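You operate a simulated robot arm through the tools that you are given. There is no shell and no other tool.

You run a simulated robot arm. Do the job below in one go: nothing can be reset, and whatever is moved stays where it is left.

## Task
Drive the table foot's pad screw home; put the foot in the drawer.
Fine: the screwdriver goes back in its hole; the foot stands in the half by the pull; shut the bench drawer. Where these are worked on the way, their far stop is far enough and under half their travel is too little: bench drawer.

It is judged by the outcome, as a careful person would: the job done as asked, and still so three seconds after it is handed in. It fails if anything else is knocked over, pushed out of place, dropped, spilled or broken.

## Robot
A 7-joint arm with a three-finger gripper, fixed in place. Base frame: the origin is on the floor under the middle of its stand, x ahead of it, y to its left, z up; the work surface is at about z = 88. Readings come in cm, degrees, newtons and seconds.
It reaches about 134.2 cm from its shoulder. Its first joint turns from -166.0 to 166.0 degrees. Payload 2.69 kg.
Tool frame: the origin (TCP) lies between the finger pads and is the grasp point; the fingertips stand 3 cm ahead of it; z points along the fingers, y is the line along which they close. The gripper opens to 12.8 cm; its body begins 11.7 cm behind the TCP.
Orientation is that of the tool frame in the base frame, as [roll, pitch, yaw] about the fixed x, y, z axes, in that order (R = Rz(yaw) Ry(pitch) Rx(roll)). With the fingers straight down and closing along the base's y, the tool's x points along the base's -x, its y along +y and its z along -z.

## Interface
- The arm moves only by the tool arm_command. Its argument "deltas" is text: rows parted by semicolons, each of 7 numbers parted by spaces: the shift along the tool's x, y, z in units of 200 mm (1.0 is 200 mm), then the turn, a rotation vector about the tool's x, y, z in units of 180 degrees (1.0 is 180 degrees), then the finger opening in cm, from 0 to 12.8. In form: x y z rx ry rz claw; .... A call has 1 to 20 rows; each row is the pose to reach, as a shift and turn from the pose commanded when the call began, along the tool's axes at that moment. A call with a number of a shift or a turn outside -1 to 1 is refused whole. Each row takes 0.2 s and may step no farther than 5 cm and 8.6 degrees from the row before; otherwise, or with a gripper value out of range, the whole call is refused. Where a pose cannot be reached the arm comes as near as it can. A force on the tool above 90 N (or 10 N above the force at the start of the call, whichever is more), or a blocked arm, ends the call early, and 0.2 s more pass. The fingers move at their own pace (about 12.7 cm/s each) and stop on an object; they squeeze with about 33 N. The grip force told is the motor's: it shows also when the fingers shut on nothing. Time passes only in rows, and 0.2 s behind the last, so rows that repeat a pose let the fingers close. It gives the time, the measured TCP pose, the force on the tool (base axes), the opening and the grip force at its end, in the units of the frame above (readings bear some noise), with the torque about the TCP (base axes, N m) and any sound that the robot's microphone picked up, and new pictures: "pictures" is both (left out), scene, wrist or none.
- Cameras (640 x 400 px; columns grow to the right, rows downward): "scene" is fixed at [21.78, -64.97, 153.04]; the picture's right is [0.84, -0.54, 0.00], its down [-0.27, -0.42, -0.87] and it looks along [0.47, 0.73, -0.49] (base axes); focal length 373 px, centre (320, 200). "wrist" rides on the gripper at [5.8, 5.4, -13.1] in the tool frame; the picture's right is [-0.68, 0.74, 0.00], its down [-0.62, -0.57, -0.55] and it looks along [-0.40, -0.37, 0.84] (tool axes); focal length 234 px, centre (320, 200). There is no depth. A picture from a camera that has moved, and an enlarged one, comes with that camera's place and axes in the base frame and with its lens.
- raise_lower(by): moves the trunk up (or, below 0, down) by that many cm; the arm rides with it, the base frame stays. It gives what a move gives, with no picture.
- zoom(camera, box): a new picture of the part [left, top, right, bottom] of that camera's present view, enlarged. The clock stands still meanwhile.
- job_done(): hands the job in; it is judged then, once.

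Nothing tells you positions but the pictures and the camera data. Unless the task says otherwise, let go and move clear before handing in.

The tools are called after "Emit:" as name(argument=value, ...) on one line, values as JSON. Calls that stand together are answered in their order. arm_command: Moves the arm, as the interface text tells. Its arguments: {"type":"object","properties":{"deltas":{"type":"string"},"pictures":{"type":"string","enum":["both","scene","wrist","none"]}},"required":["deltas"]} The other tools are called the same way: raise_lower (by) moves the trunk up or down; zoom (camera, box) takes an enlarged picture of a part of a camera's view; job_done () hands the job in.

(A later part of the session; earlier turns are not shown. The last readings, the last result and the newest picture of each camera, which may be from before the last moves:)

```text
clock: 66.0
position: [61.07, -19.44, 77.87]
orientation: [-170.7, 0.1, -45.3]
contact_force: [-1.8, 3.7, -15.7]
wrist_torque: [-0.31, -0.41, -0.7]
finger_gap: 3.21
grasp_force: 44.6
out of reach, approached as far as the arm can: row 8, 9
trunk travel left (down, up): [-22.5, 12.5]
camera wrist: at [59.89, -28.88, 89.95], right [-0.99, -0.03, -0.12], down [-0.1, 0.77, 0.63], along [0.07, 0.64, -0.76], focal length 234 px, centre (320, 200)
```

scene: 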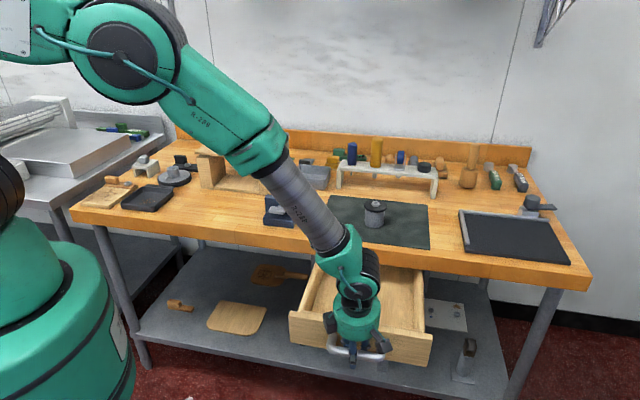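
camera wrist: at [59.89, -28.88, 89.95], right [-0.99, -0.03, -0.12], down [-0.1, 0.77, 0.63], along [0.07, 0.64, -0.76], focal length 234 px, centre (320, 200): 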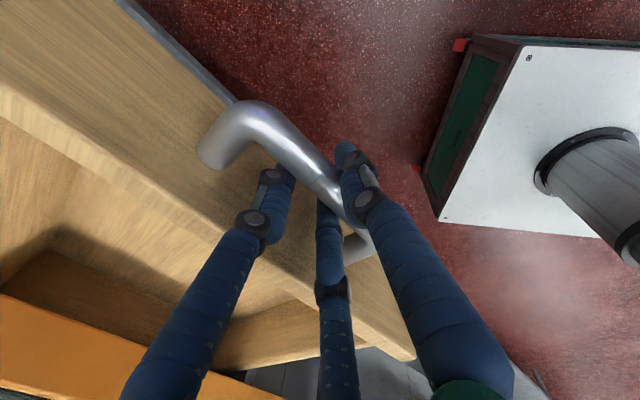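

Emit:
zoom(camera="scene", box=[280, 240, 450, 370])

Emit:
zoom(camera="wrist", box=[0, 150, 320, 400])

```text
3.08 times, centred on (365, 305) of scene
camera zoom: at [21.78, -64.97, 153.04], right [0.84, -0.54, 0.0], down [-0.27, -0.42, -0.87], along [0.47, 0.73, -0.49], focal length 1148 px, centre (182, -123)
```

zoom: 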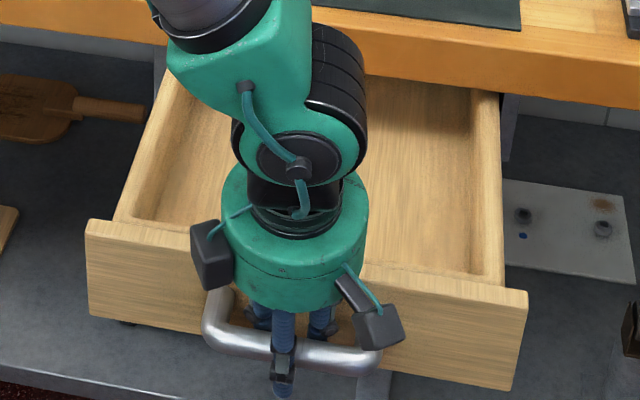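

```text
1.60 times, centred on (160, 275) of wrist
camera zoom: at [59.89, -28.88, 89.95], right [-0.99, -0.03, -0.12], down [-0.1, 0.77, 0.63], along [0.07, 0.64, -0.76], focal length 375 px, centre (576, 80)
```

zoom: 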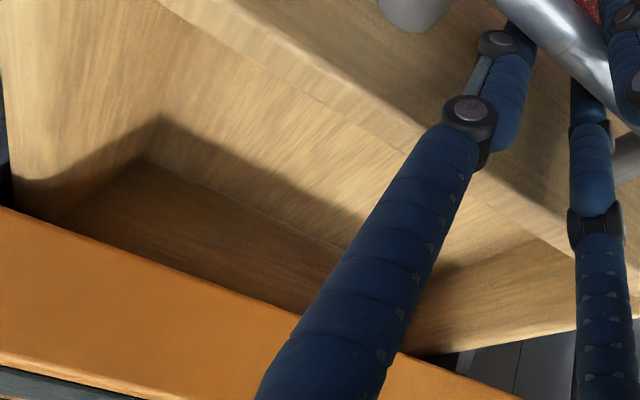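

The arm reached its limit with the drawer about 23.5 cm out. I'll let go of the pull, rise, and then push the front panel further out from inside so it's well open.

Emit:
arm_command(deltas="0 0 0 0 0 0 3.6; 0 0 0 0 0 0 4.4; 0 0 0 0 0 0 5; 0 0 0 0 0 0 5", pictures="none")

Emit:
arm_command(deltas="0 -.0162 -.0987 0 0 0 5; 0 -.0323 -.1974 0 0 0 5; 0 -.0646 -.3948 0 0 0 5; 0 -.097 -.592 0 0 0 5; 0 -.1293 -.7895 0 0 0 5; 0 -.1293 -.7895 0 0 0 5")

```text
clock: 67.0
position: [61.08, -19.45, 77.94]
orientation: [-170.5, 0.0, -45.2]
contact_force: [0.1, -0.5, -0.3]
wrist_torque: [0.04, 0.02, 0.01]
finger_gap: 5.01
grasp_force: 0.1
trunk travel left (down, up): [-22.5, 12.5]
```

```text
clock: 68.4
position: [61.18, -19.48, 93.96]
orientation: [-170.0, 0.0, -45.1]
contact_force: [0.0, 0.1, 0.3]
wrist_torque: [-0.01, -0.03, 0.0]
finger_gap: 5.0
grasp_force: 0.1
trunk travel left (down, up): [-22.5, 12.5]
camera wrist: at [59.94, -28.98, 105.95], right [-0.99, -0.04, -0.13], down [-0.11, 0.76, 0.64], along [0.07, 0.65, -0.76], focal length 234 px, centre (320, 200)
```

scene: 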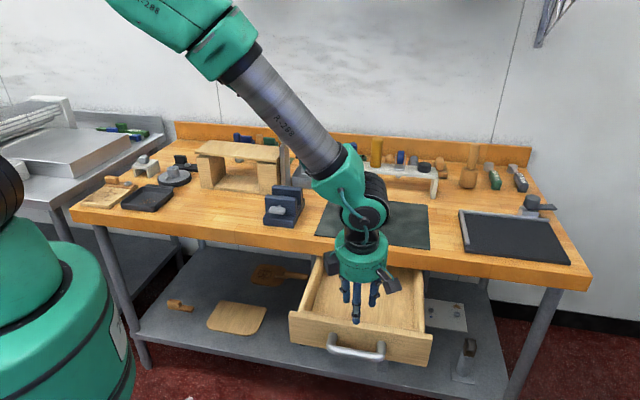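
wrist: 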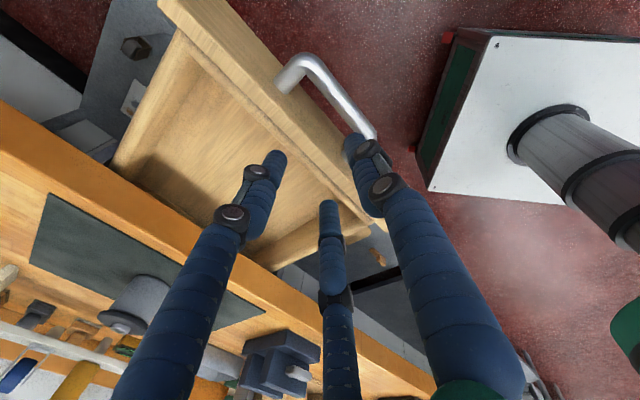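

Emit:
arm_command(deltas="0 -.1133 .02 -.0185 0 0 3; 0 -.2265 .04 -.037 0 0 2; 0 -.3398 .06 -.0556 0 0 1; 0 -.453 .08 -.0556 0 0 1; 0 -.5663 .0998 -.0556 0 0 1; 0 -.5663 .0998 -.0556 0 0 1")

Emit:
zoom(camera="scene", box=[280, 230, 450, 370])

Emit:
zoom(camera="wrist", box=[160, 0, 480, 200])

```text
clock: 69.8
position: [69.12, -11.34, 93.93]
orientation: [179.9, 0.0, -44.9]
contact_force: [0.9, 0.6, -0.3]
wrist_torque: [-0.01, 0.0, 0.02]
finger_gap: 0.98
grasp_force: 0.0
trunk travel left (down, up): [-22.5, 12.5]
camera wrist: at [69.58, -19.43, 107.0], right [-1.0, -0.04, 0.0], down [-0.04, 0.84, 0.55], along [-0.02, 0.55, -0.84], focal length 234 px, centre (320, 200)
```

scene: 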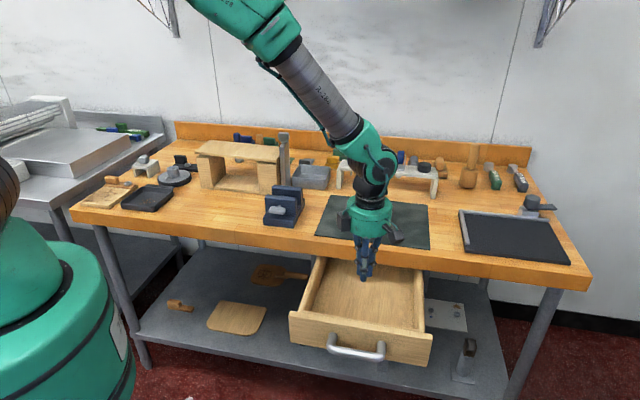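
wrist: 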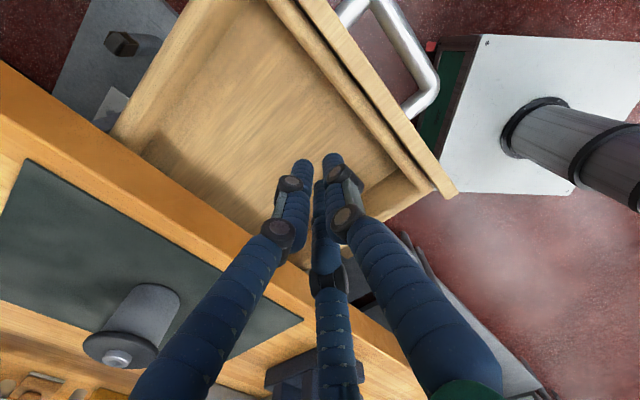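

```text
2.86 times, centred on (365, 300) of scene
camera zoom: at [21.78, -64.97, 153.04], right [0.84, -0.54, 0.0], down [-0.27, -0.42, -0.87], along [0.47, 0.73, -0.49], focal length 1066 px, centre (191, -86)
```

zoom: 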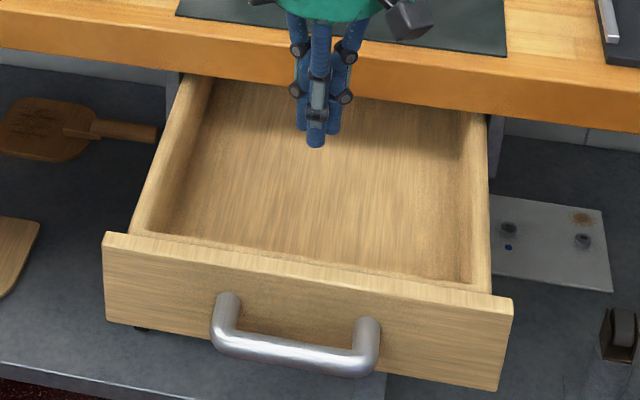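

```text
2.00 times, centred on (320, 100) of wrist
camera zoom: at [69.58, -19.43, 107.0], right [-1.0, -0.04, 0.0], down [-0.04, 0.84, 0.55], along [-0.02, 0.55, -0.84], focal length 468 px, centre (320, 400)
```

zoom: 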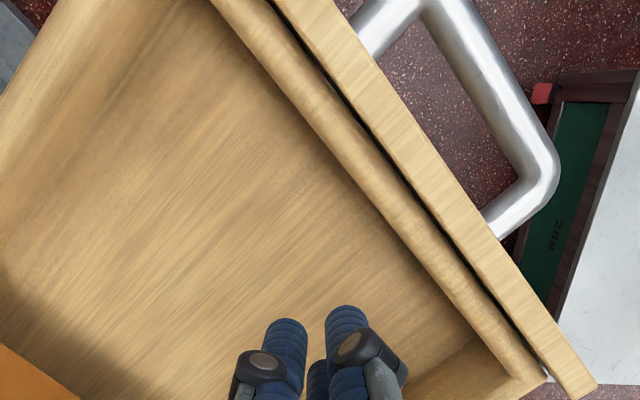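

Emit:
arm_command(deltas="0 0 .18 0 0 0 1; 0 0 .36 0 0 0 1; 0 0 .54 0 0 0 1; 0 0 .65 0 0 0 1; 0 0 .72 0 0 0 1; 0 0 .72 0 0 0 1", pictures="none")

Emit:
zoom(camera="scene", box=[280, 230, 450, 370])

Emit:
zoom(camera="wrist", box=[160, 0, 480, 200])

```text
clock: 71.2
position: [69.16, -11.36, 79.74]
orientation: [180.0, 0.1, -44.9]
contact_force: [0.4, -1.0, -0.7]
wrist_torque: [0.02, -0.03, -0.05]
finger_gap: 1.01
grasp_force: 0.0
trunk travel left (down, up): [-22.5, 12.5]
```

```text
2.86 times, centred on (365, 300) of scene
camera zoom: at [21.78, -64.97, 153.04], right [0.84, -0.54, 0.0], down [-0.27, -0.42, -0.87], along [0.47, 0.73, -0.49], focal length 1066 px, centre (191, -86)
```

zoom: 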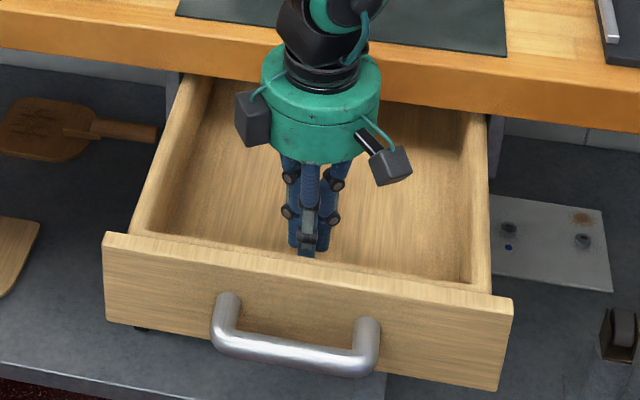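

```text
2.00 times, centred on (320, 100) of wrist
camera zoom: at [69.54, -19.36, 92.8], right [-1.0, -0.04, 0.0], down [-0.04, 0.84, 0.55], along [-0.02, 0.55, -0.84], focal length 468 px, centre (320, 400)
```

zoom: 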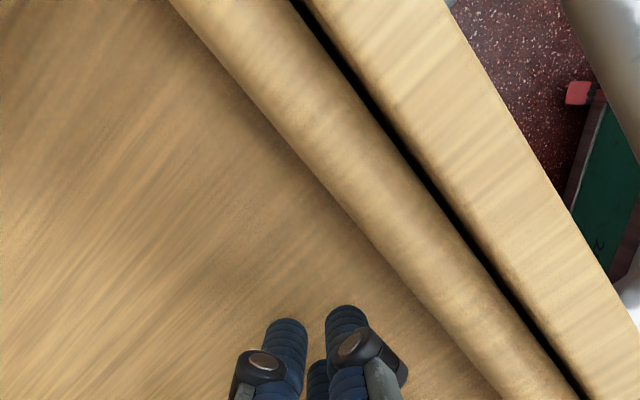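

Emit:
arm_command(deltas="0 .03 0 0 0 0 1; 0 .06 0 0 0 0 1; 0 .09 0 0 0 0 1; 0 .12 0 0 0 0 1; 0 .15 0 0 0 0 1; 0 .18 0 0 0 0 1; 0 .21 0 0 0 0 1; 0 .24 0 0 0 0 1; 0 .27 0 0 0 0 1; 0 .3 0 0 0 0 1", pictures="none")

Emit:
zoom(camera="scene", box=[280, 230, 450, 370])

```text
clock: 73.0
position: [66.59, -14.13, 79.78]
orientation: [-179.7, -0.5, -44.7]
contact_force: [15.8, 25.2, -8.0]
wrist_torque: [-0.15, 0.09, -0.13]
finger_gap: 0.87
grasp_force: 0.0
trunk travel left (down, up): [-22.5, 12.5]
stopped in row 9: the force on the tool passed its limit at 102 N (the readings are from after the stop); the commanded pose is now the measured one
```

```text
2.86 times, centred on (365, 300) of scene
camera zoom: at [21.78, -64.97, 153.04], right [0.84, -0.54, 0.0], down [-0.27, -0.42, -0.87], along [0.47, 0.73, -0.49], focal length 1066 px, centre (191, -86)
```

zoom: 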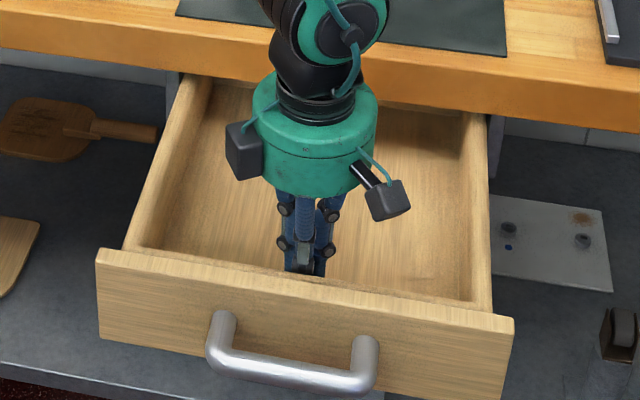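

The drawer met its far stop (about 25 cm out). I'll back off the panel, lift out and go over to the foot.

Emit:
arm_command(deltas="0 -.04 0 0 0 0 1; 0 -.08 0 0 0 0 1; 0 -.08 -.2 0 0 0 1; 0 -.08 -.4 0 0 0 1; 0 -.08 -.6 0 0 0 1; 0 -.08 -.8 0 0 0 1; 0 -.08 -1 0 0 0 1; 0 -.08 -1 0 0 0 1")

Emit:
zoom(camera="scene", box=[280, 230, 450, 370])

Emit:
zoom(camera="wrist", box=[0, 0, 640, 400])

```text
clock: 74.8
position: [67.35, -13.19, 99.81]
orientation: [-179.6, -0.2, -44.8]
contact_force: [-1.2, 0.8, -0.1]
wrist_torque: [-0.03, -0.08, 0.04]
finger_gap: 1.03
grasp_force: 0.1
trunk travel left (down, up): [-22.5, 12.5]
camera wrist: at [67.57, -21.19, 112.87], right [-1.0, -0.05, -0.01], down [-0.04, 0.84, 0.55], along [-0.02, 0.55, -0.84], focal length 234 px, centre (320, 200)
```

scene: 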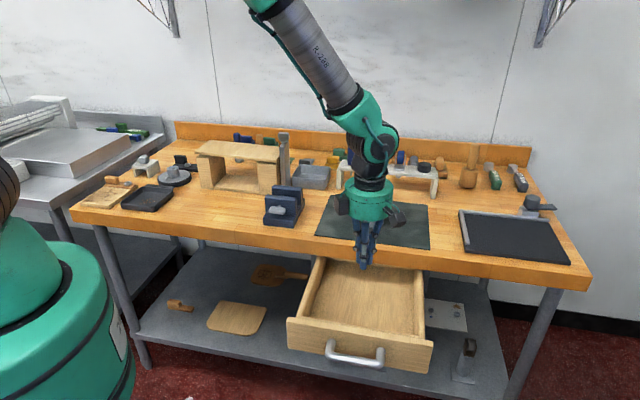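
wrist: 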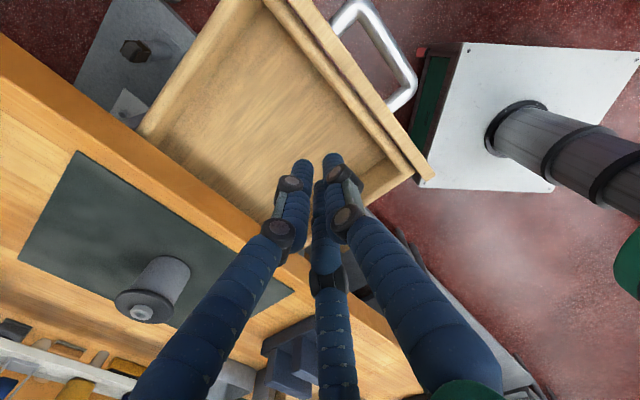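

```text
2.86 times, centred on (365, 300) of scene
camera zoom: at [21.78, -64.97, 153.04], right [0.84, -0.54, 0.0], down [-0.27, -0.42, -0.87], along [0.47, 0.73, -0.49], focal length 1066 px, centre (191, -86)
```

zoom: 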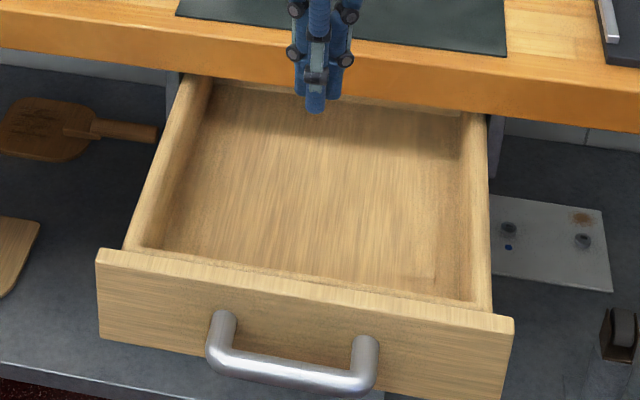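

```text
1.00 times, centred on (320, 200) of wrist (not enlarged: the box is as wide or as high as the picture)
camera zoom: at [67.57, -21.19, 112.87], right [-1.0, -0.05, -0.01], down [-0.04, 0.84, 0.55], along [-0.02, 0.55, -0.84], focal length 234 px, centre (320, 200)
```

zoom: 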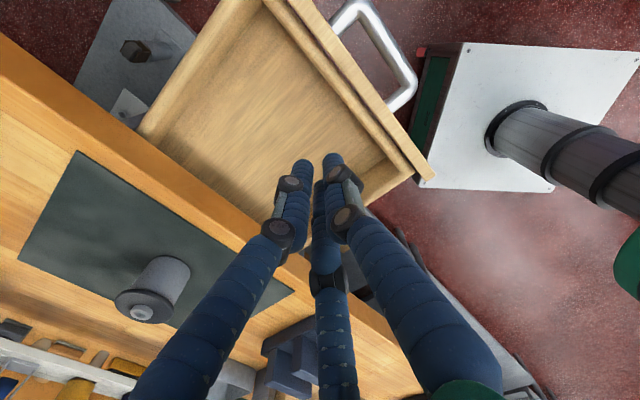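

Emit:
zoom(camera="wrist", box=[120, 0, 440, 200])

Emit:
zoom(camera="wrist", box=[80, 230, 208, 330])

```text
2.00 times, centred on (280, 100) of wrist
camera zoom: at [67.57, -21.19, 112.87], right [-1.0, -0.05, -0.01], down [-0.04, 0.84, 0.55], along [-0.02, 0.55, -0.84], focal length 468 px, centre (400, 400)
```

zoom: 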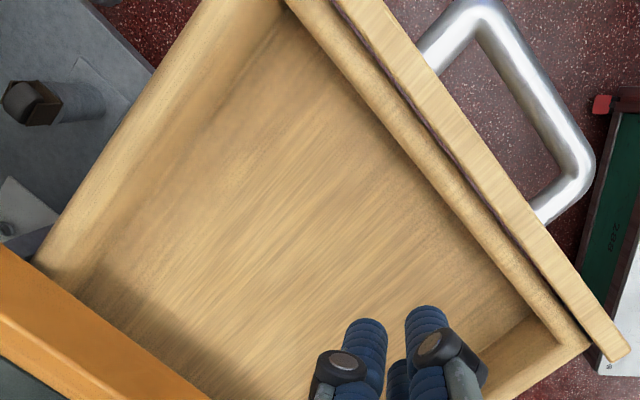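

```text
4.00 times, centred on (144, 280) of wrist
camera zoom: at [67.57, -21.19, 112.87], right [-1.0, -0.05, -0.01], down [-0.04, 0.84, 0.55], along [-0.02, 0.55, -0.84], focal length 937 px, centre (1024, -120)
```

zoom: 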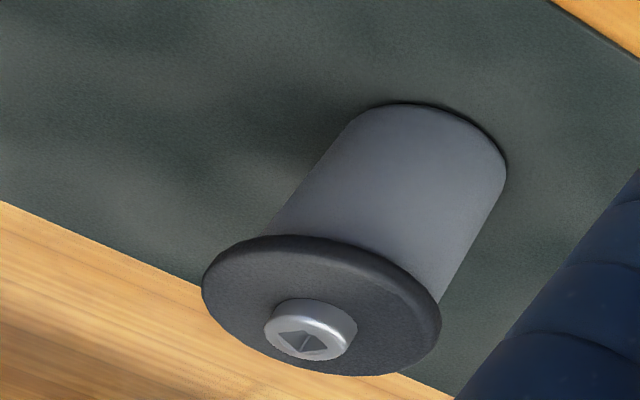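

The drawer is fully out and empty. I'll rise and travel over the bench to the foot with fingers opening.

Emit:
arm_command(deltas="0 -.05 -.12 0 0 0 2; 0 -.12 -.25 0 0 0 4; 0 -.22 -.38 0 0 0 6; 0 -.34 -.5 0 0 0 8; 0 -.46 -.6 0 0 0 10; 0 -.58 -.6 0 0 0 11; 0 -.7 -.6 0 0 0 11; 0 -.8 -.6 0 0 0 11; 0 -.8 -.6 0 0 0 11", pictures="none")

```text
clock: 76.8
position: [78.7, -1.86, 111.94]
orientation: [-179.8, -0.3, -44.8]
contact_force: [0.2, 0.5, -0.3]
wrist_torque: [-0.02, 0.05, 0.01]
finger_gap: 11.01
grasp_force: 0.1
trunk travel left (down, up): [-22.5, 12.5]
```

Emit:
arm_command(deltas=".001 -.1 0 -.0011 -.0017 .0011 11; .002 -.21 0 -.0011 -.0017 .0011 11; .004 -.32 0 -.0011 -.0017 .0011 11; .006 -.43 0 -.0011 -.0017 .0011 11; .007 -.54 0 -.0011 -.0017 .0011 11; .008 -.65 0 -.0011 -.0017 .0011 11; .009 -.7513 0 -.0011 -.0017 .0011 11; .009 -.7513 0 -.0011 -.0017 .0011 11")

Emit:
zoom(camera="wrist", box=[270, 70, 370, 150])

```text
clock: 78.6
position: [89.15, 8.8, 111.85]
orientation: [-180.0, 0.0, -45.0]
contact_force: [0.2, 0.2, 0.7]
wrist_torque: [-0.06, 0.01, -0.03]
finger_gap: 10.99
grasp_force: 0.0
trunk travel left (down, up): [-22.5, 12.5]
camera wrist: at [89.44, 0.88, 125.0], right [-1.0, -0.04, 0.0], down [-0.04, 0.83, 0.55], along [-0.02, 0.55, -0.84], focal length 234 px, centre (320, 200)
```

scene: 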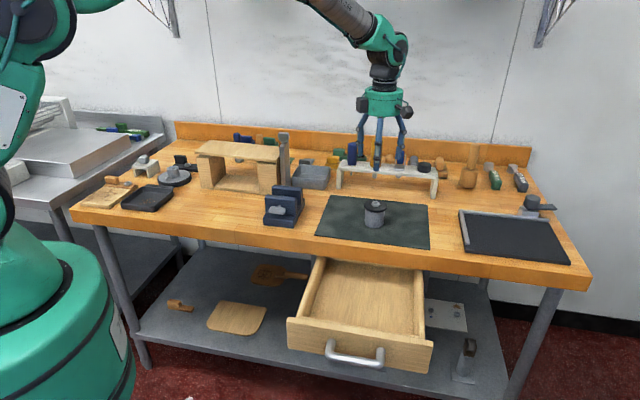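
wrist: 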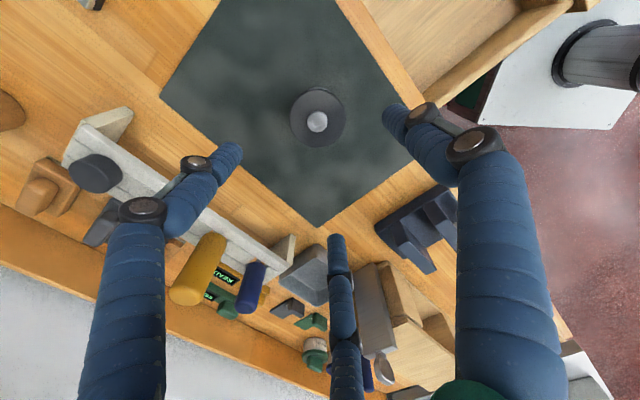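

```text
5.00 times, centred on (320, 110) of wrist
camera zoom: at [89.44, 0.88, 125.0], right [-1.0, -0.04, 0.0], down [-0.04, 0.83, 0.55], along [-0.02, 0.55, -0.84], focal length 1171 px, centre (320, 650)
```

zoom: 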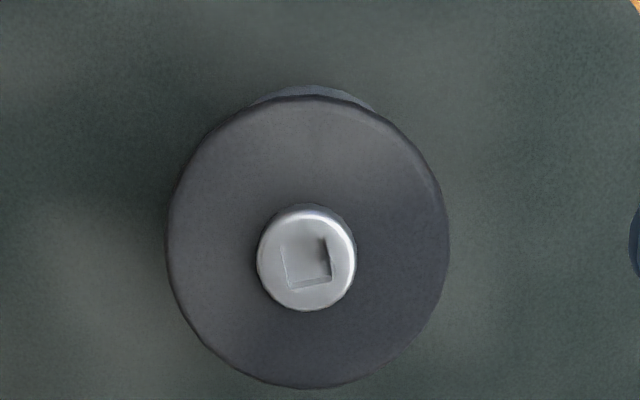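

Emit:
arm_command(deltas=".028 .0046 .05 0 0 0 11; .028 .0046 .25 0 0 0 11; .028 .0046 .45 0 0 0 11; .028 .0046 .6 0 0 0 11; .028 .0046 .6 0 0 0 11")

Emit:
zoom(camera="wrist", box=[250, 70, 390, 210])

```text
clock: 79.8
position: [89.34, 8.35, 99.57]
orientation: [-179.9, 0.0, -45.1]
contact_force: [-0.4, -0.1, 0.1]
wrist_torque: [-0.03, 0.03, 0.03]
finger_gap: 11.03
grasp_force: 0.1
trunk travel left (down, up): [-22.5, 12.5]
camera wrist: at [89.63, 0.37, 112.73], right [-1.0, -0.04, 0.0], down [-0.04, 0.83, 0.55], along [-0.02, 0.55, -0.84], focal length 234 px, centre (320, 200)
```

scene: 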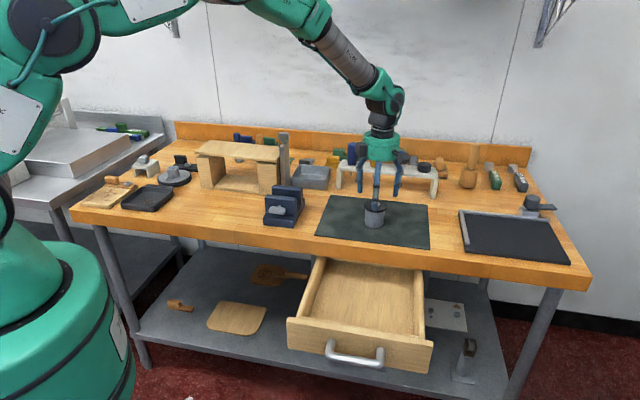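
wrist: 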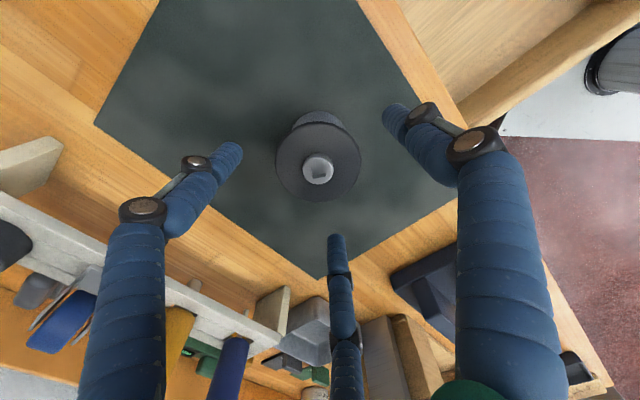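

```text
2.86 times, centred on (320, 140) of wrist
camera zoom: at [89.63, 0.37, 112.73], right [-1.0, -0.04, 0.0], down [-0.04, 0.83, 0.55], along [-0.02, 0.55, -0.84], focal length 669 px, centre (320, 371)
```

zoom: 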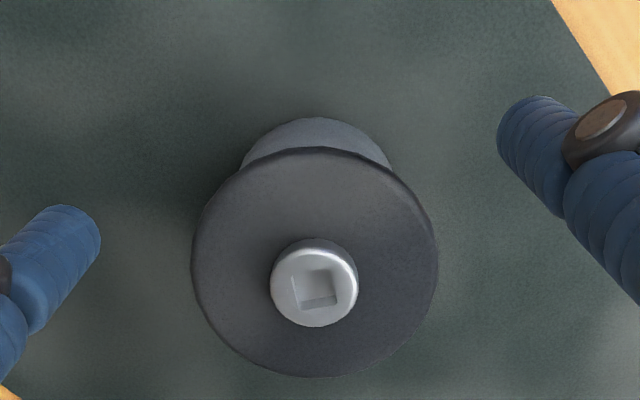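

Emit:
arm_command(deltas="0 -.011 .1 0 0 0 11; 0 -.011 .2 0 0 0 11; 0 -.011 .27 0 0 0 11; 0 -.011 .27 0 0 0 11")

Emit:
zoom(camera="scene", box=[345, 150, 405, 240])

```text
clock: 80.8
position: [89.51, 8.38, 94.52]
orientation: [-179.9, -0.1, -44.9]
contact_force: [0.0, 0.5, -1.5]
wrist_torque: [0.03, 0.01, -0.02]
finger_gap: 11.02
grasp_force: 0.1
trunk travel left (down, up): [-22.5, 12.5]
camera wrist: at [89.89, 0.37, 107.55], right [-1.0, -0.04, 0.0], down [-0.04, 0.83, 0.55], along [-0.02, 0.55, -0.84], focal length 234 px, centre (320, 200)
```

scene: 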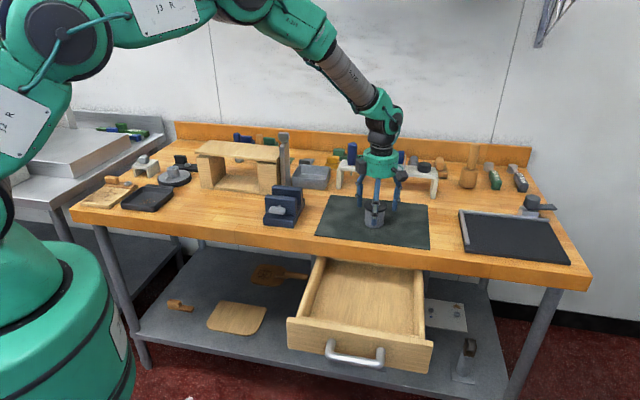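
wrist: 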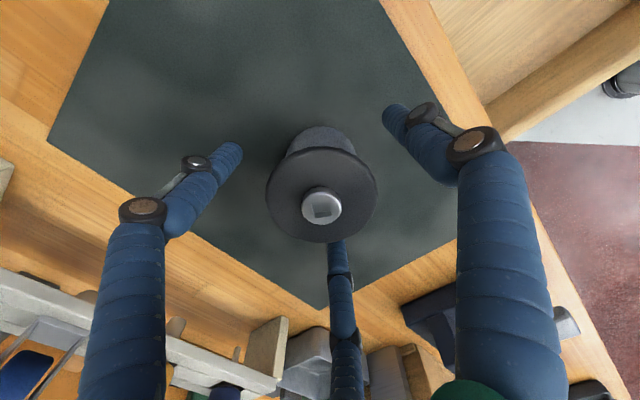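

```text
4.44 times, centred on (375, 195) of scene
camera zoom: at [21.78, -64.97, 153.04], right [0.84, -0.54, 0.0], down [-0.27, -0.42, -0.87], along [0.47, 0.73, -0.49], focal length 1658 px, centre (76, 222)
```

zoom: 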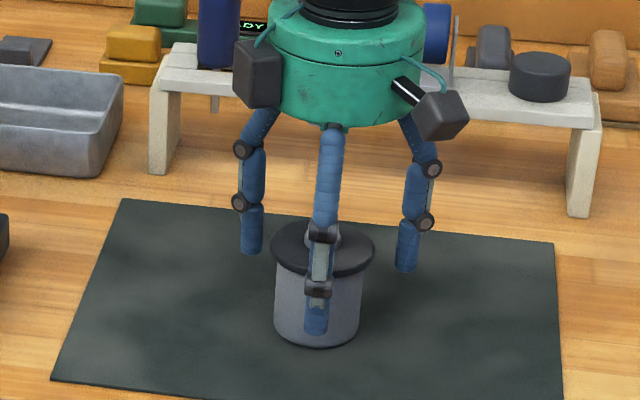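

The foot is centred between the open fingers. Closing gently on its pad rim.

Emit:
arm_command(deltas="0 0 .01 0 0 0 9.5; 0 0 .02 0 0 0 8.4; 0 0 .02 0 0 0 7.6; 0 0 .02 0 0 0 6.8; 0 0 .02 0 0 0 5.5; 0 0 .02 0 0 0 5.5")

Emit:
zoom(camera="scene", box=[345, 150, 405, 240])

```text
clock: 82.2
position: [89.57, 8.38, 93.95]
orientation: [-179.9, 0.1, -45.0]
contact_force: [-0.4, 0.1, -0.4]
wrist_torque: [0.02, 0.0, -0.01]
finger_gap: 7.05
grasp_force: 32.9
trunk travel left (down, up): [-22.5, 12.5]
camera wrist: at [89.95, 0.3, 107.04], right [-1.0, -0.04, 0.0], down [-0.04, 0.83, 0.55], along [-0.02, 0.55, -0.84], focal length 234 px, centre (320, 200)
```

scene: 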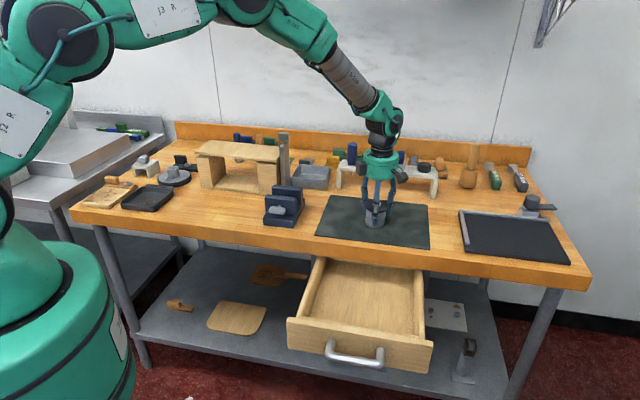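
wrist: 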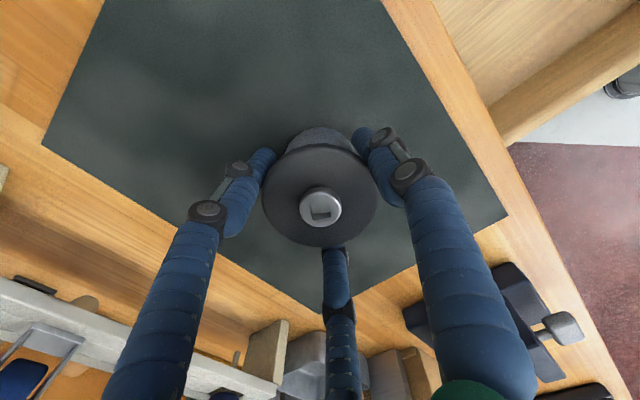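

```text
4.44 times, centred on (375, 195) of scene
camera zoom: at [21.78, -64.97, 153.04], right [0.84, -0.54, 0.0], down [-0.27, -0.42, -0.87], along [0.47, 0.73, -0.49], focal length 1658 px, centre (76, 222)
```

zoom: 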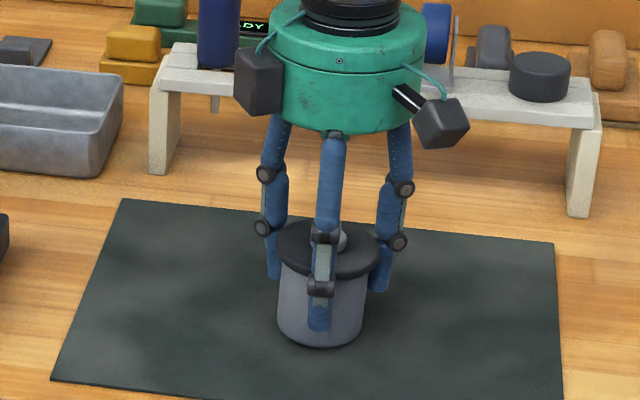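

Firm grip at 7.05 cm. Lifting the foot straight up.

Emit:
arm_command(deltas="0 0 -.03 0 0 0 5.5; 0 0 -.08 0 0 0 5.5; 0 0 -.16 0 0 0 5.5; 0 0 -.26 0 0 0 5.5; 0 0 -.36 0 0 0 5.5; 0 0 -.42 0 0 0 5.5; 0 0 -.42 0 0 0 5.5")

Emit:
zoom(camera="scene", box=[345, 130, 405, 240])

```text
clock: 83.8
position: [89.59, 8.24, 102.6]
orientation: [180.0, 0.2, -45.0]
contact_force: [0.0, 0.1, -4.6]
wrist_torque: [0.0, -0.04, 0.02]
finger_gap: 7.03
grasp_force: 33.0
trunk travel left (down, up): [-22.5, 12.5]
camera wrist: at [89.98, 0.27, 115.7], right [-1.0, -0.04, 0.0], down [-0.04, 0.83, 0.55], along [-0.02, 0.55, -0.84], focal length 234 px, centre (320, 200)
```

scene: 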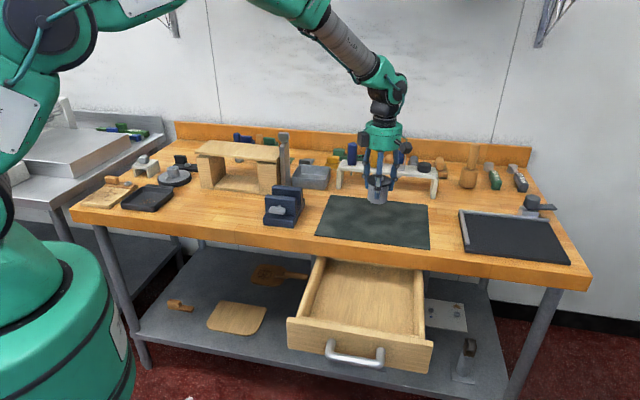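
wrist: 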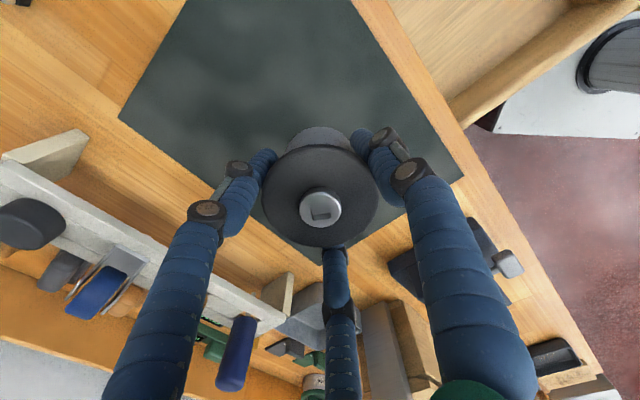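

```text
3.64 times, centred on (375, 185) of scene
camera zoom: at [21.78, -64.97, 153.04], right [0.84, -0.54, 0.0], down [-0.27, -0.42, -0.87], along [0.47, 0.73, -0.49], focal length 1356 px, centre (120, 254)
```

zoom: 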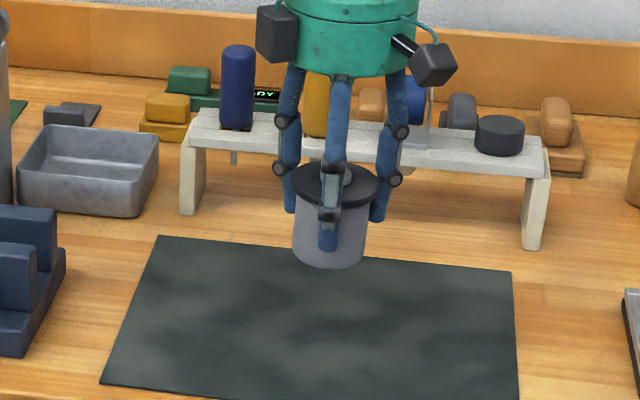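

Emit:
arm_command(deltas="-.005 .08 0 0 0 0 5.5; -.01 .18 0 0 0 0 5.5; -.015 .28 0 0 0 0 5.5; -.02 .38 0 0 0 0 5.5; -.025 .48 0 0 0 0 5.5; -.03 .58 0 0 0 0 5.5; -.03 .68 0 0 0 0 5.5; -.03 .75 0 0 0 0 5.5; -.03 .75 0 0 0 0 5.5", pictures="none")

Emit:
arm_command(deltas="0 .08 0 0 0 0 5.5; 0 .18 0 0 0 0 5.5; 0 .28 0 0 0 0 5.5; 0 .38 0 0 0 0 5.5; 0 .48 0 0 0 0 5.5; 0 .58 0 0 0 0 5.5; 0 .61 0 0 0 0 5.5; 0 .61 0 0 0 0 5.5")

```text
clock: 85.8
position: [78.76, -1.87, 102.4]
orientation: [-180.0, 0.1, -45.1]
contact_force: [0.1, -0.4, -3.7]
wrist_torque: [-0.05, -0.02, 0.0]
finger_gap: 7.02
grasp_force: 32.9
trunk travel left (down, up): [-22.5, 12.5]
```

```text
clock: 87.6
position: [69.8, -10.43, 102.66]
orientation: [-179.9, 0.2, -44.9]
contact_force: [1.3, 0.3, -4.2]
wrist_torque: [0.04, 0.03, -0.04]
finger_gap: 6.99
grasp_force: 33.1
trunk travel left (down, up): [-22.5, 12.5]
camera wrist: at [70.19, -18.46, 115.68], right [-1.0, -0.04, 0.0], down [-0.04, 0.83, 0.55], along [-0.02, 0.55, -0.84], focal length 234 px, centre (320, 200)
```

scene: 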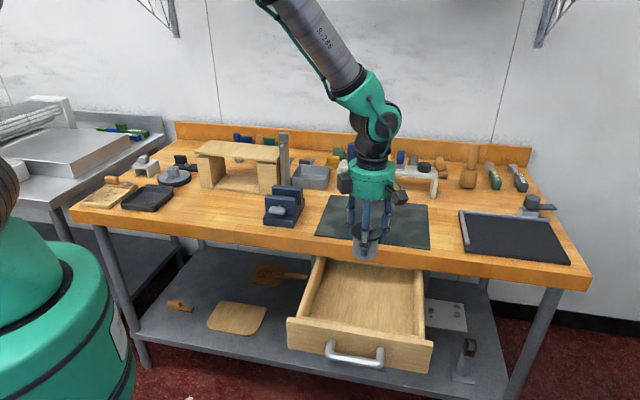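
wrist: 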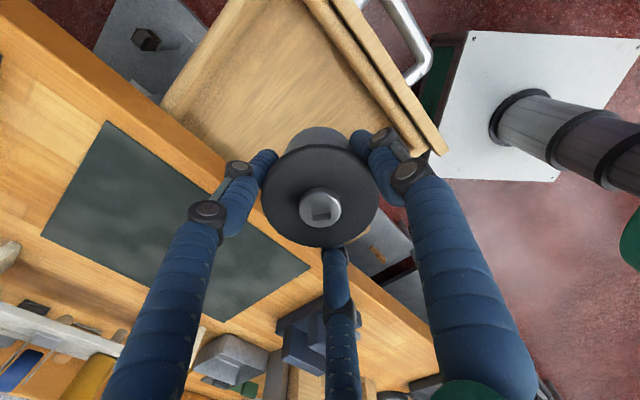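

The foot hangs over the front half of the open drawer. I'll lower it in stages.

Emit:
arm_command(deltas="0 0 .1 0 0 0 5.5; 0 0 .23 0 0 0 5.5; 0 0 .36 0 0 0 5.5; 0 0 .49 0 0 0 5.5; 0 0 .62 0 0 0 5.5; 0 0 .74 0 0 0 5.5; 0 0 .84 0 0 0 5.5; 0 0 .9 0 0 0 5.5; 0 0 .9 0 0 0 5.5")

Emit:
zoom(camera="scene", box=[280, 230, 450, 370])

```text
clock: 89.6
position: [69.81, -10.5, 84.69]
orientation: [-179.9, -0.1, -45.0]
contact_force: [-0.3, 1.0, -4.1]
wrist_torque: [-0.02, -0.03, 0.03]
finger_gap: 7.03
grasp_force: 32.6
trunk travel left (down, up): [-22.5, 12.5]
camera wrist: at [70.18, -18.54, 97.78], right [-1.0, -0.04, 0.0], down [-0.04, 0.83, 0.55], along [-0.02, 0.55, -0.84], focal length 234 px, centre (320, 200)
```

scene: 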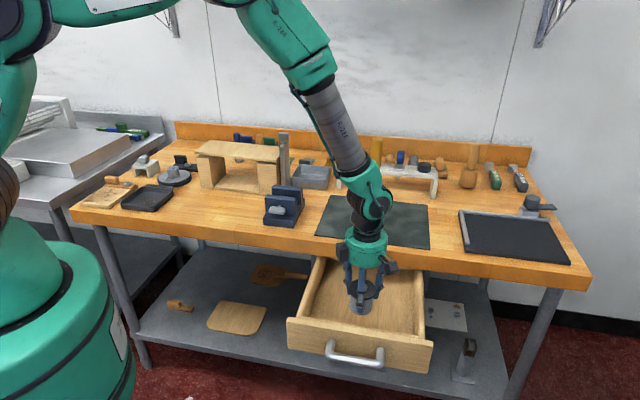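
wrist: 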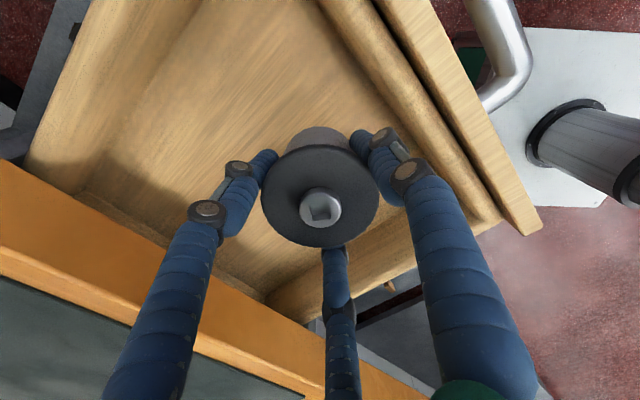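

```text
2.86 times, centred on (365, 300) of scene
camera zoom: at [21.78, -64.97, 153.04], right [0.84, -0.54, 0.0], down [-0.27, -0.42, -0.87], along [0.47, 0.73, -0.49], focal length 1066 px, centre (191, -86)
```

zoom: 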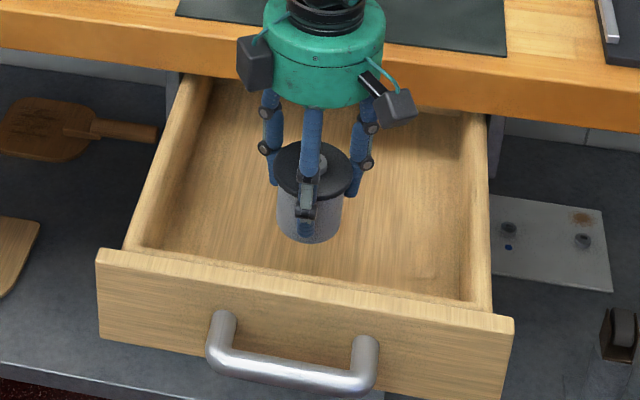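

Emit:
arm_command(deltas="0 0 .06 0 0 0 5.5; 0 0 .12 0 0 0 5.5; 0 0 .16 0 0 0 5.5; 0 0 .2 0 0 0 5.5; 0 0 .22 0 0 0 5.5; 0 0 .22 0 0 0 5.5")

Emit:
zoom(camera="scene", box=[320, 260, 420, 340])

```text
clock: 91.0
position: [69.93, -10.58, 80.11]
orientation: [-179.9, 0.1, -45.1]
contact_force: [-0.5, -0.7, -3.9]
wrist_torque: [-0.01, 0.03, 0.03]
finger_gap: 7.0
grasp_force: 33.2
trunk travel left (down, up): [-22.5, 12.5]
camera wrist: at [70.25, -18.54, 93.2], right [-1.0, -0.04, 0.0], down [-0.04, 0.83, 0.55], along [-0.02, 0.55, -0.84], focal length 234 px, centre (320, 200)
```

scene: 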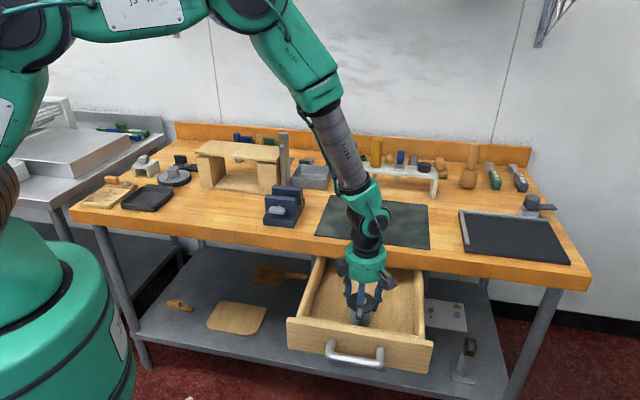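
wrist: 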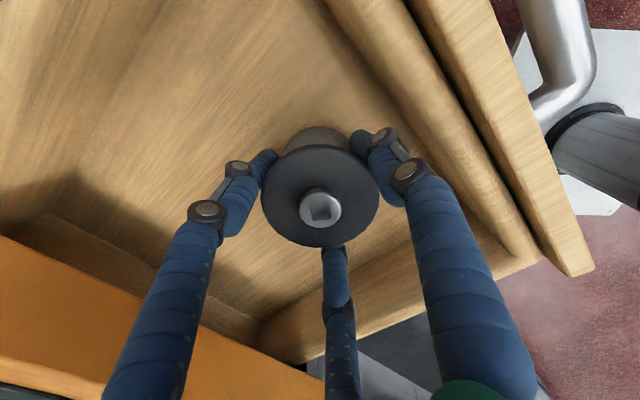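

```text
5.00 times, centred on (370, 300) of scene
camera zoom: at [21.78, -64.97, 153.04], right [0.84, -0.54, 0.0], down [-0.27, -0.42, -0.87], along [0.47, 0.73, -0.49], focal length 1865 px, centre (70, -300)
```

zoom: 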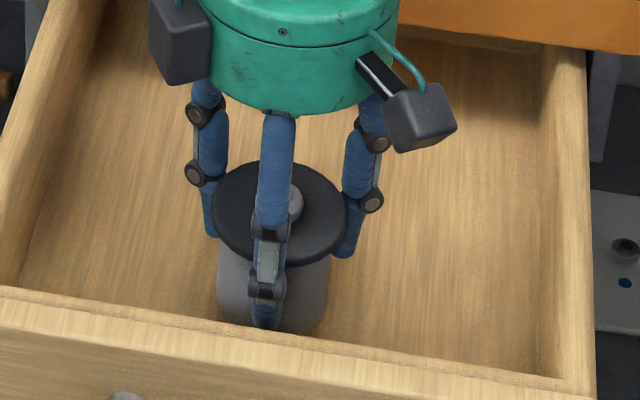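

Emit:
arm_command(deltas="0 0 .012 0 0 0 5.5; 0 0 .024 0 0 0 5.5; 0 0 .036 0 0 0 5.5; 0 0 .048 0 0 0 5.5; 0 0 .048 0 0 0 5.5", pictures="none")

```text
clock: 92.2
position: [70.08, -10.46, 79.06]
orientation: [-179.9, 0.0, -45.0]
contact_force: [0.8, 0.8, -2.3]
wrist_torque: [-0.05, -0.02, 0.0]
finger_gap: 6.99
grasp_force: 32.7
trunk travel left (down, up): [-22.5, 12.5]
```

Emit:
arm_command(deltas="0 0 .008 0 0 0 5.5; 0 0 .016 0 0 0 5.5; 0 0 .024 0 0 0 5.5; 0 0 .024 0 0 0 5.5", pictures="none")

Emit:
zoom(camera="scene", box=[320, 260, 420, 340])

```text
clock: 93.2
position: [70.17, -10.38, 78.93]
orientation: [-179.8, -0.1, -45.0]
contact_force: [4.1, 5.4, 14.2]
wrist_torque: [-0.18, 0.04, 0.04]
finger_gap: 6.88
grasp_force: 32.6
trunk travel left (down, up): [-22.5, 12.5]
```

```text
5.00 times, centred on (370, 300) of scene
camera zoom: at [21.78, -64.97, 153.04], right [0.84, -0.54, 0.0], down [-0.27, -0.42, -0.87], along [0.47, 0.73, -0.49], focal length 1865 px, centre (70, -300)
```

zoom: 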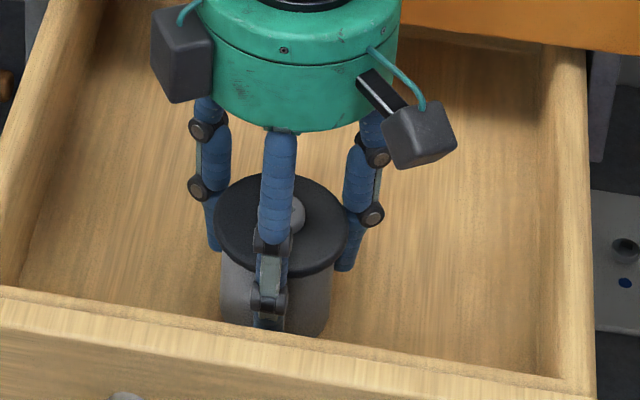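

The foot is standing on the drawer floor. I'll ease off and open the fingers slightly to release it, then check.

Emit:
arm_command(deltas="0 0 -.006 0 0 0 5.5; 0 0 -.006 0 0 0 7.2; 0 0 -.006 0 0 0 7.8; 0 0 -.006 0 0 0 8.5; 0 0 -.006 0 0 0 9.2; 0 0 -.006 0 0 0 9.2")

Emit:
zoom(camera="scene", box=[320, 260, 420, 340])

```text
clock: 94.6
position: [70.1, -10.49, 78.97]
orientation: [-179.9, 0.0, -45.0]
contact_force: [-0.1, 0.5, 0.0]
wrist_torque: [0.0, 0.01, 0.01]
finger_gap: 9.21
grasp_force: 0.0
trunk travel left (down, up): [-22.5, 12.5]
camera wrist: at [70.39, -18.47, 91.94], right [-1.0, -0.04, 0.0], down [-0.04, 0.83, 0.55], along [-0.02, 0.55, -0.84], focal length 234 px, centre (320, 200)
```

scene: 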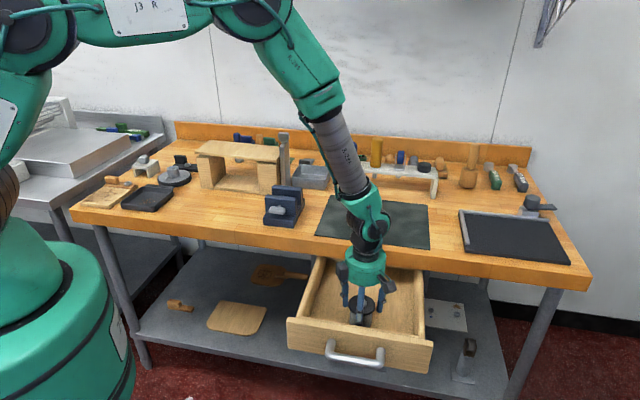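
wrist: 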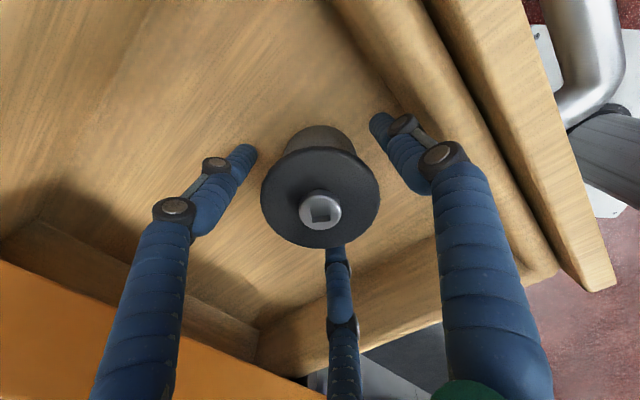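

```text
5.00 times, centred on (370, 300) of scene
camera zoom: at [21.78, -64.97, 153.04], right [0.84, -0.54, 0.0], down [-0.27, -0.42, -0.87], along [0.47, 0.73, -0.49], focal length 1865 px, centre (70, -300)
```

zoom: 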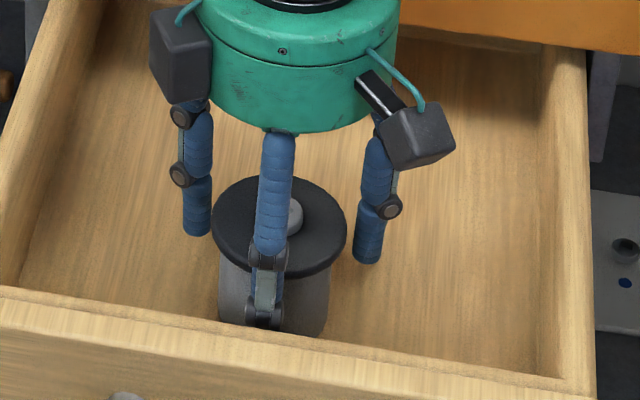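

Released cleanly and the foot stands upright. I'll lift straight up and then check its stance.

Emit:
arm_command(deltas="0 0 -.06 0 0 0 9.2; 0 0 -.16 0 0 0 9.2; 0 0 -.3 0 0 0 9.2; 0 0 -.45 0 0 0 9.2; 0 0 -.6 0 0 0 9.2; 0 0 -.75 0 0 0 9.2; 0 0 -.9 0 0 0 9.2; 0 0 -.9 0 0 0 9.2")

Emit:
zoom(camera="scene", box=[280, 230, 450, 370])

Emit:
zoom(camera="wrist", box=[160, 0, 480, 200])

```text
clock: 96.4
position: [69.8, -10.37, 97.23]
orientation: [-179.8, 0.0, -45.0]
contact_force: [-0.6, -0.5, -0.2]
wrist_torque: [-0.03, -0.04, 0.02]
finger_gap: 9.21
grasp_force: 0.1
trunk travel left (down, up): [-22.5, 12.5]
camera wrist: at [70.26, -18.35, 110.28], right [-1.0, -0.04, 0.0], down [-0.04, 0.83, 0.55], along [-0.02, 0.55, -0.84], focal length 234 px, centre (320, 200)
```

scene: 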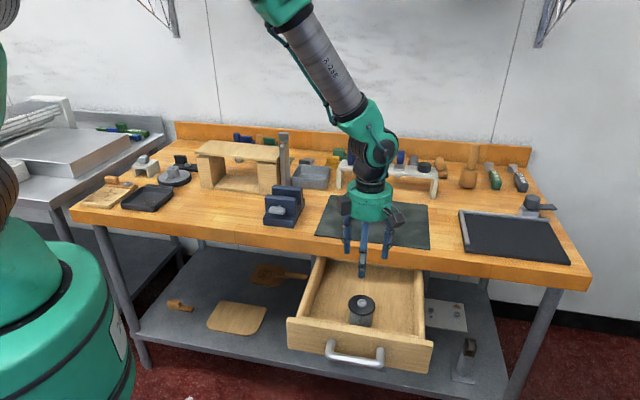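
wrist: 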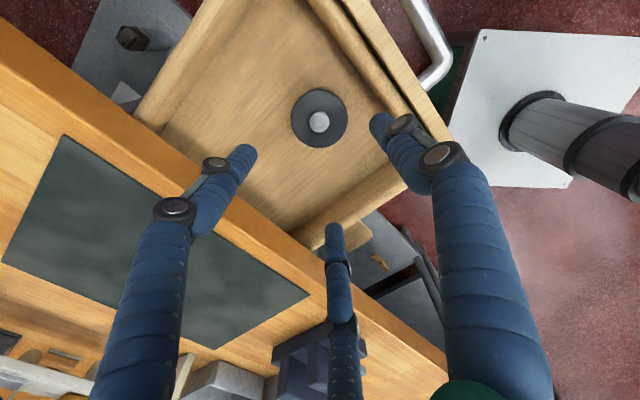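

```text
2.86 times, centred on (365, 300) of scene
camera zoom: at [21.78, -64.97, 153.04], right [0.84, -0.54, 0.0], down [-0.27, -0.42, -0.87], along [0.47, 0.73, -0.49], focal length 1066 px, centre (191, -86)
```

zoom: 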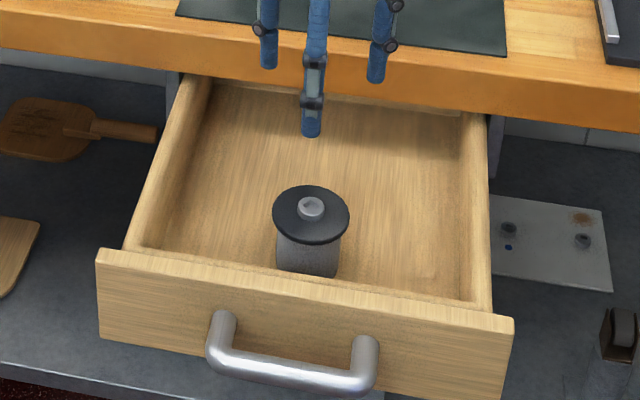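

```text
2.00 times, centred on (320, 100) of wrist
camera zoom: at [70.26, -18.35, 110.28], right [-1.0, -0.04, 0.0], down [-0.04, 0.83, 0.55], along [-0.02, 0.55, -0.84], focal length 468 px, centre (320, 400)
```

zoom: 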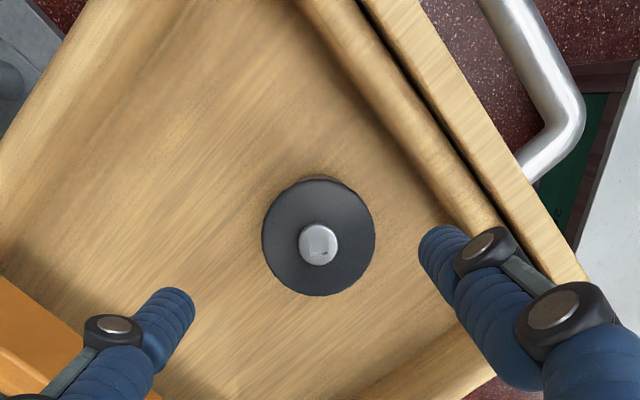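

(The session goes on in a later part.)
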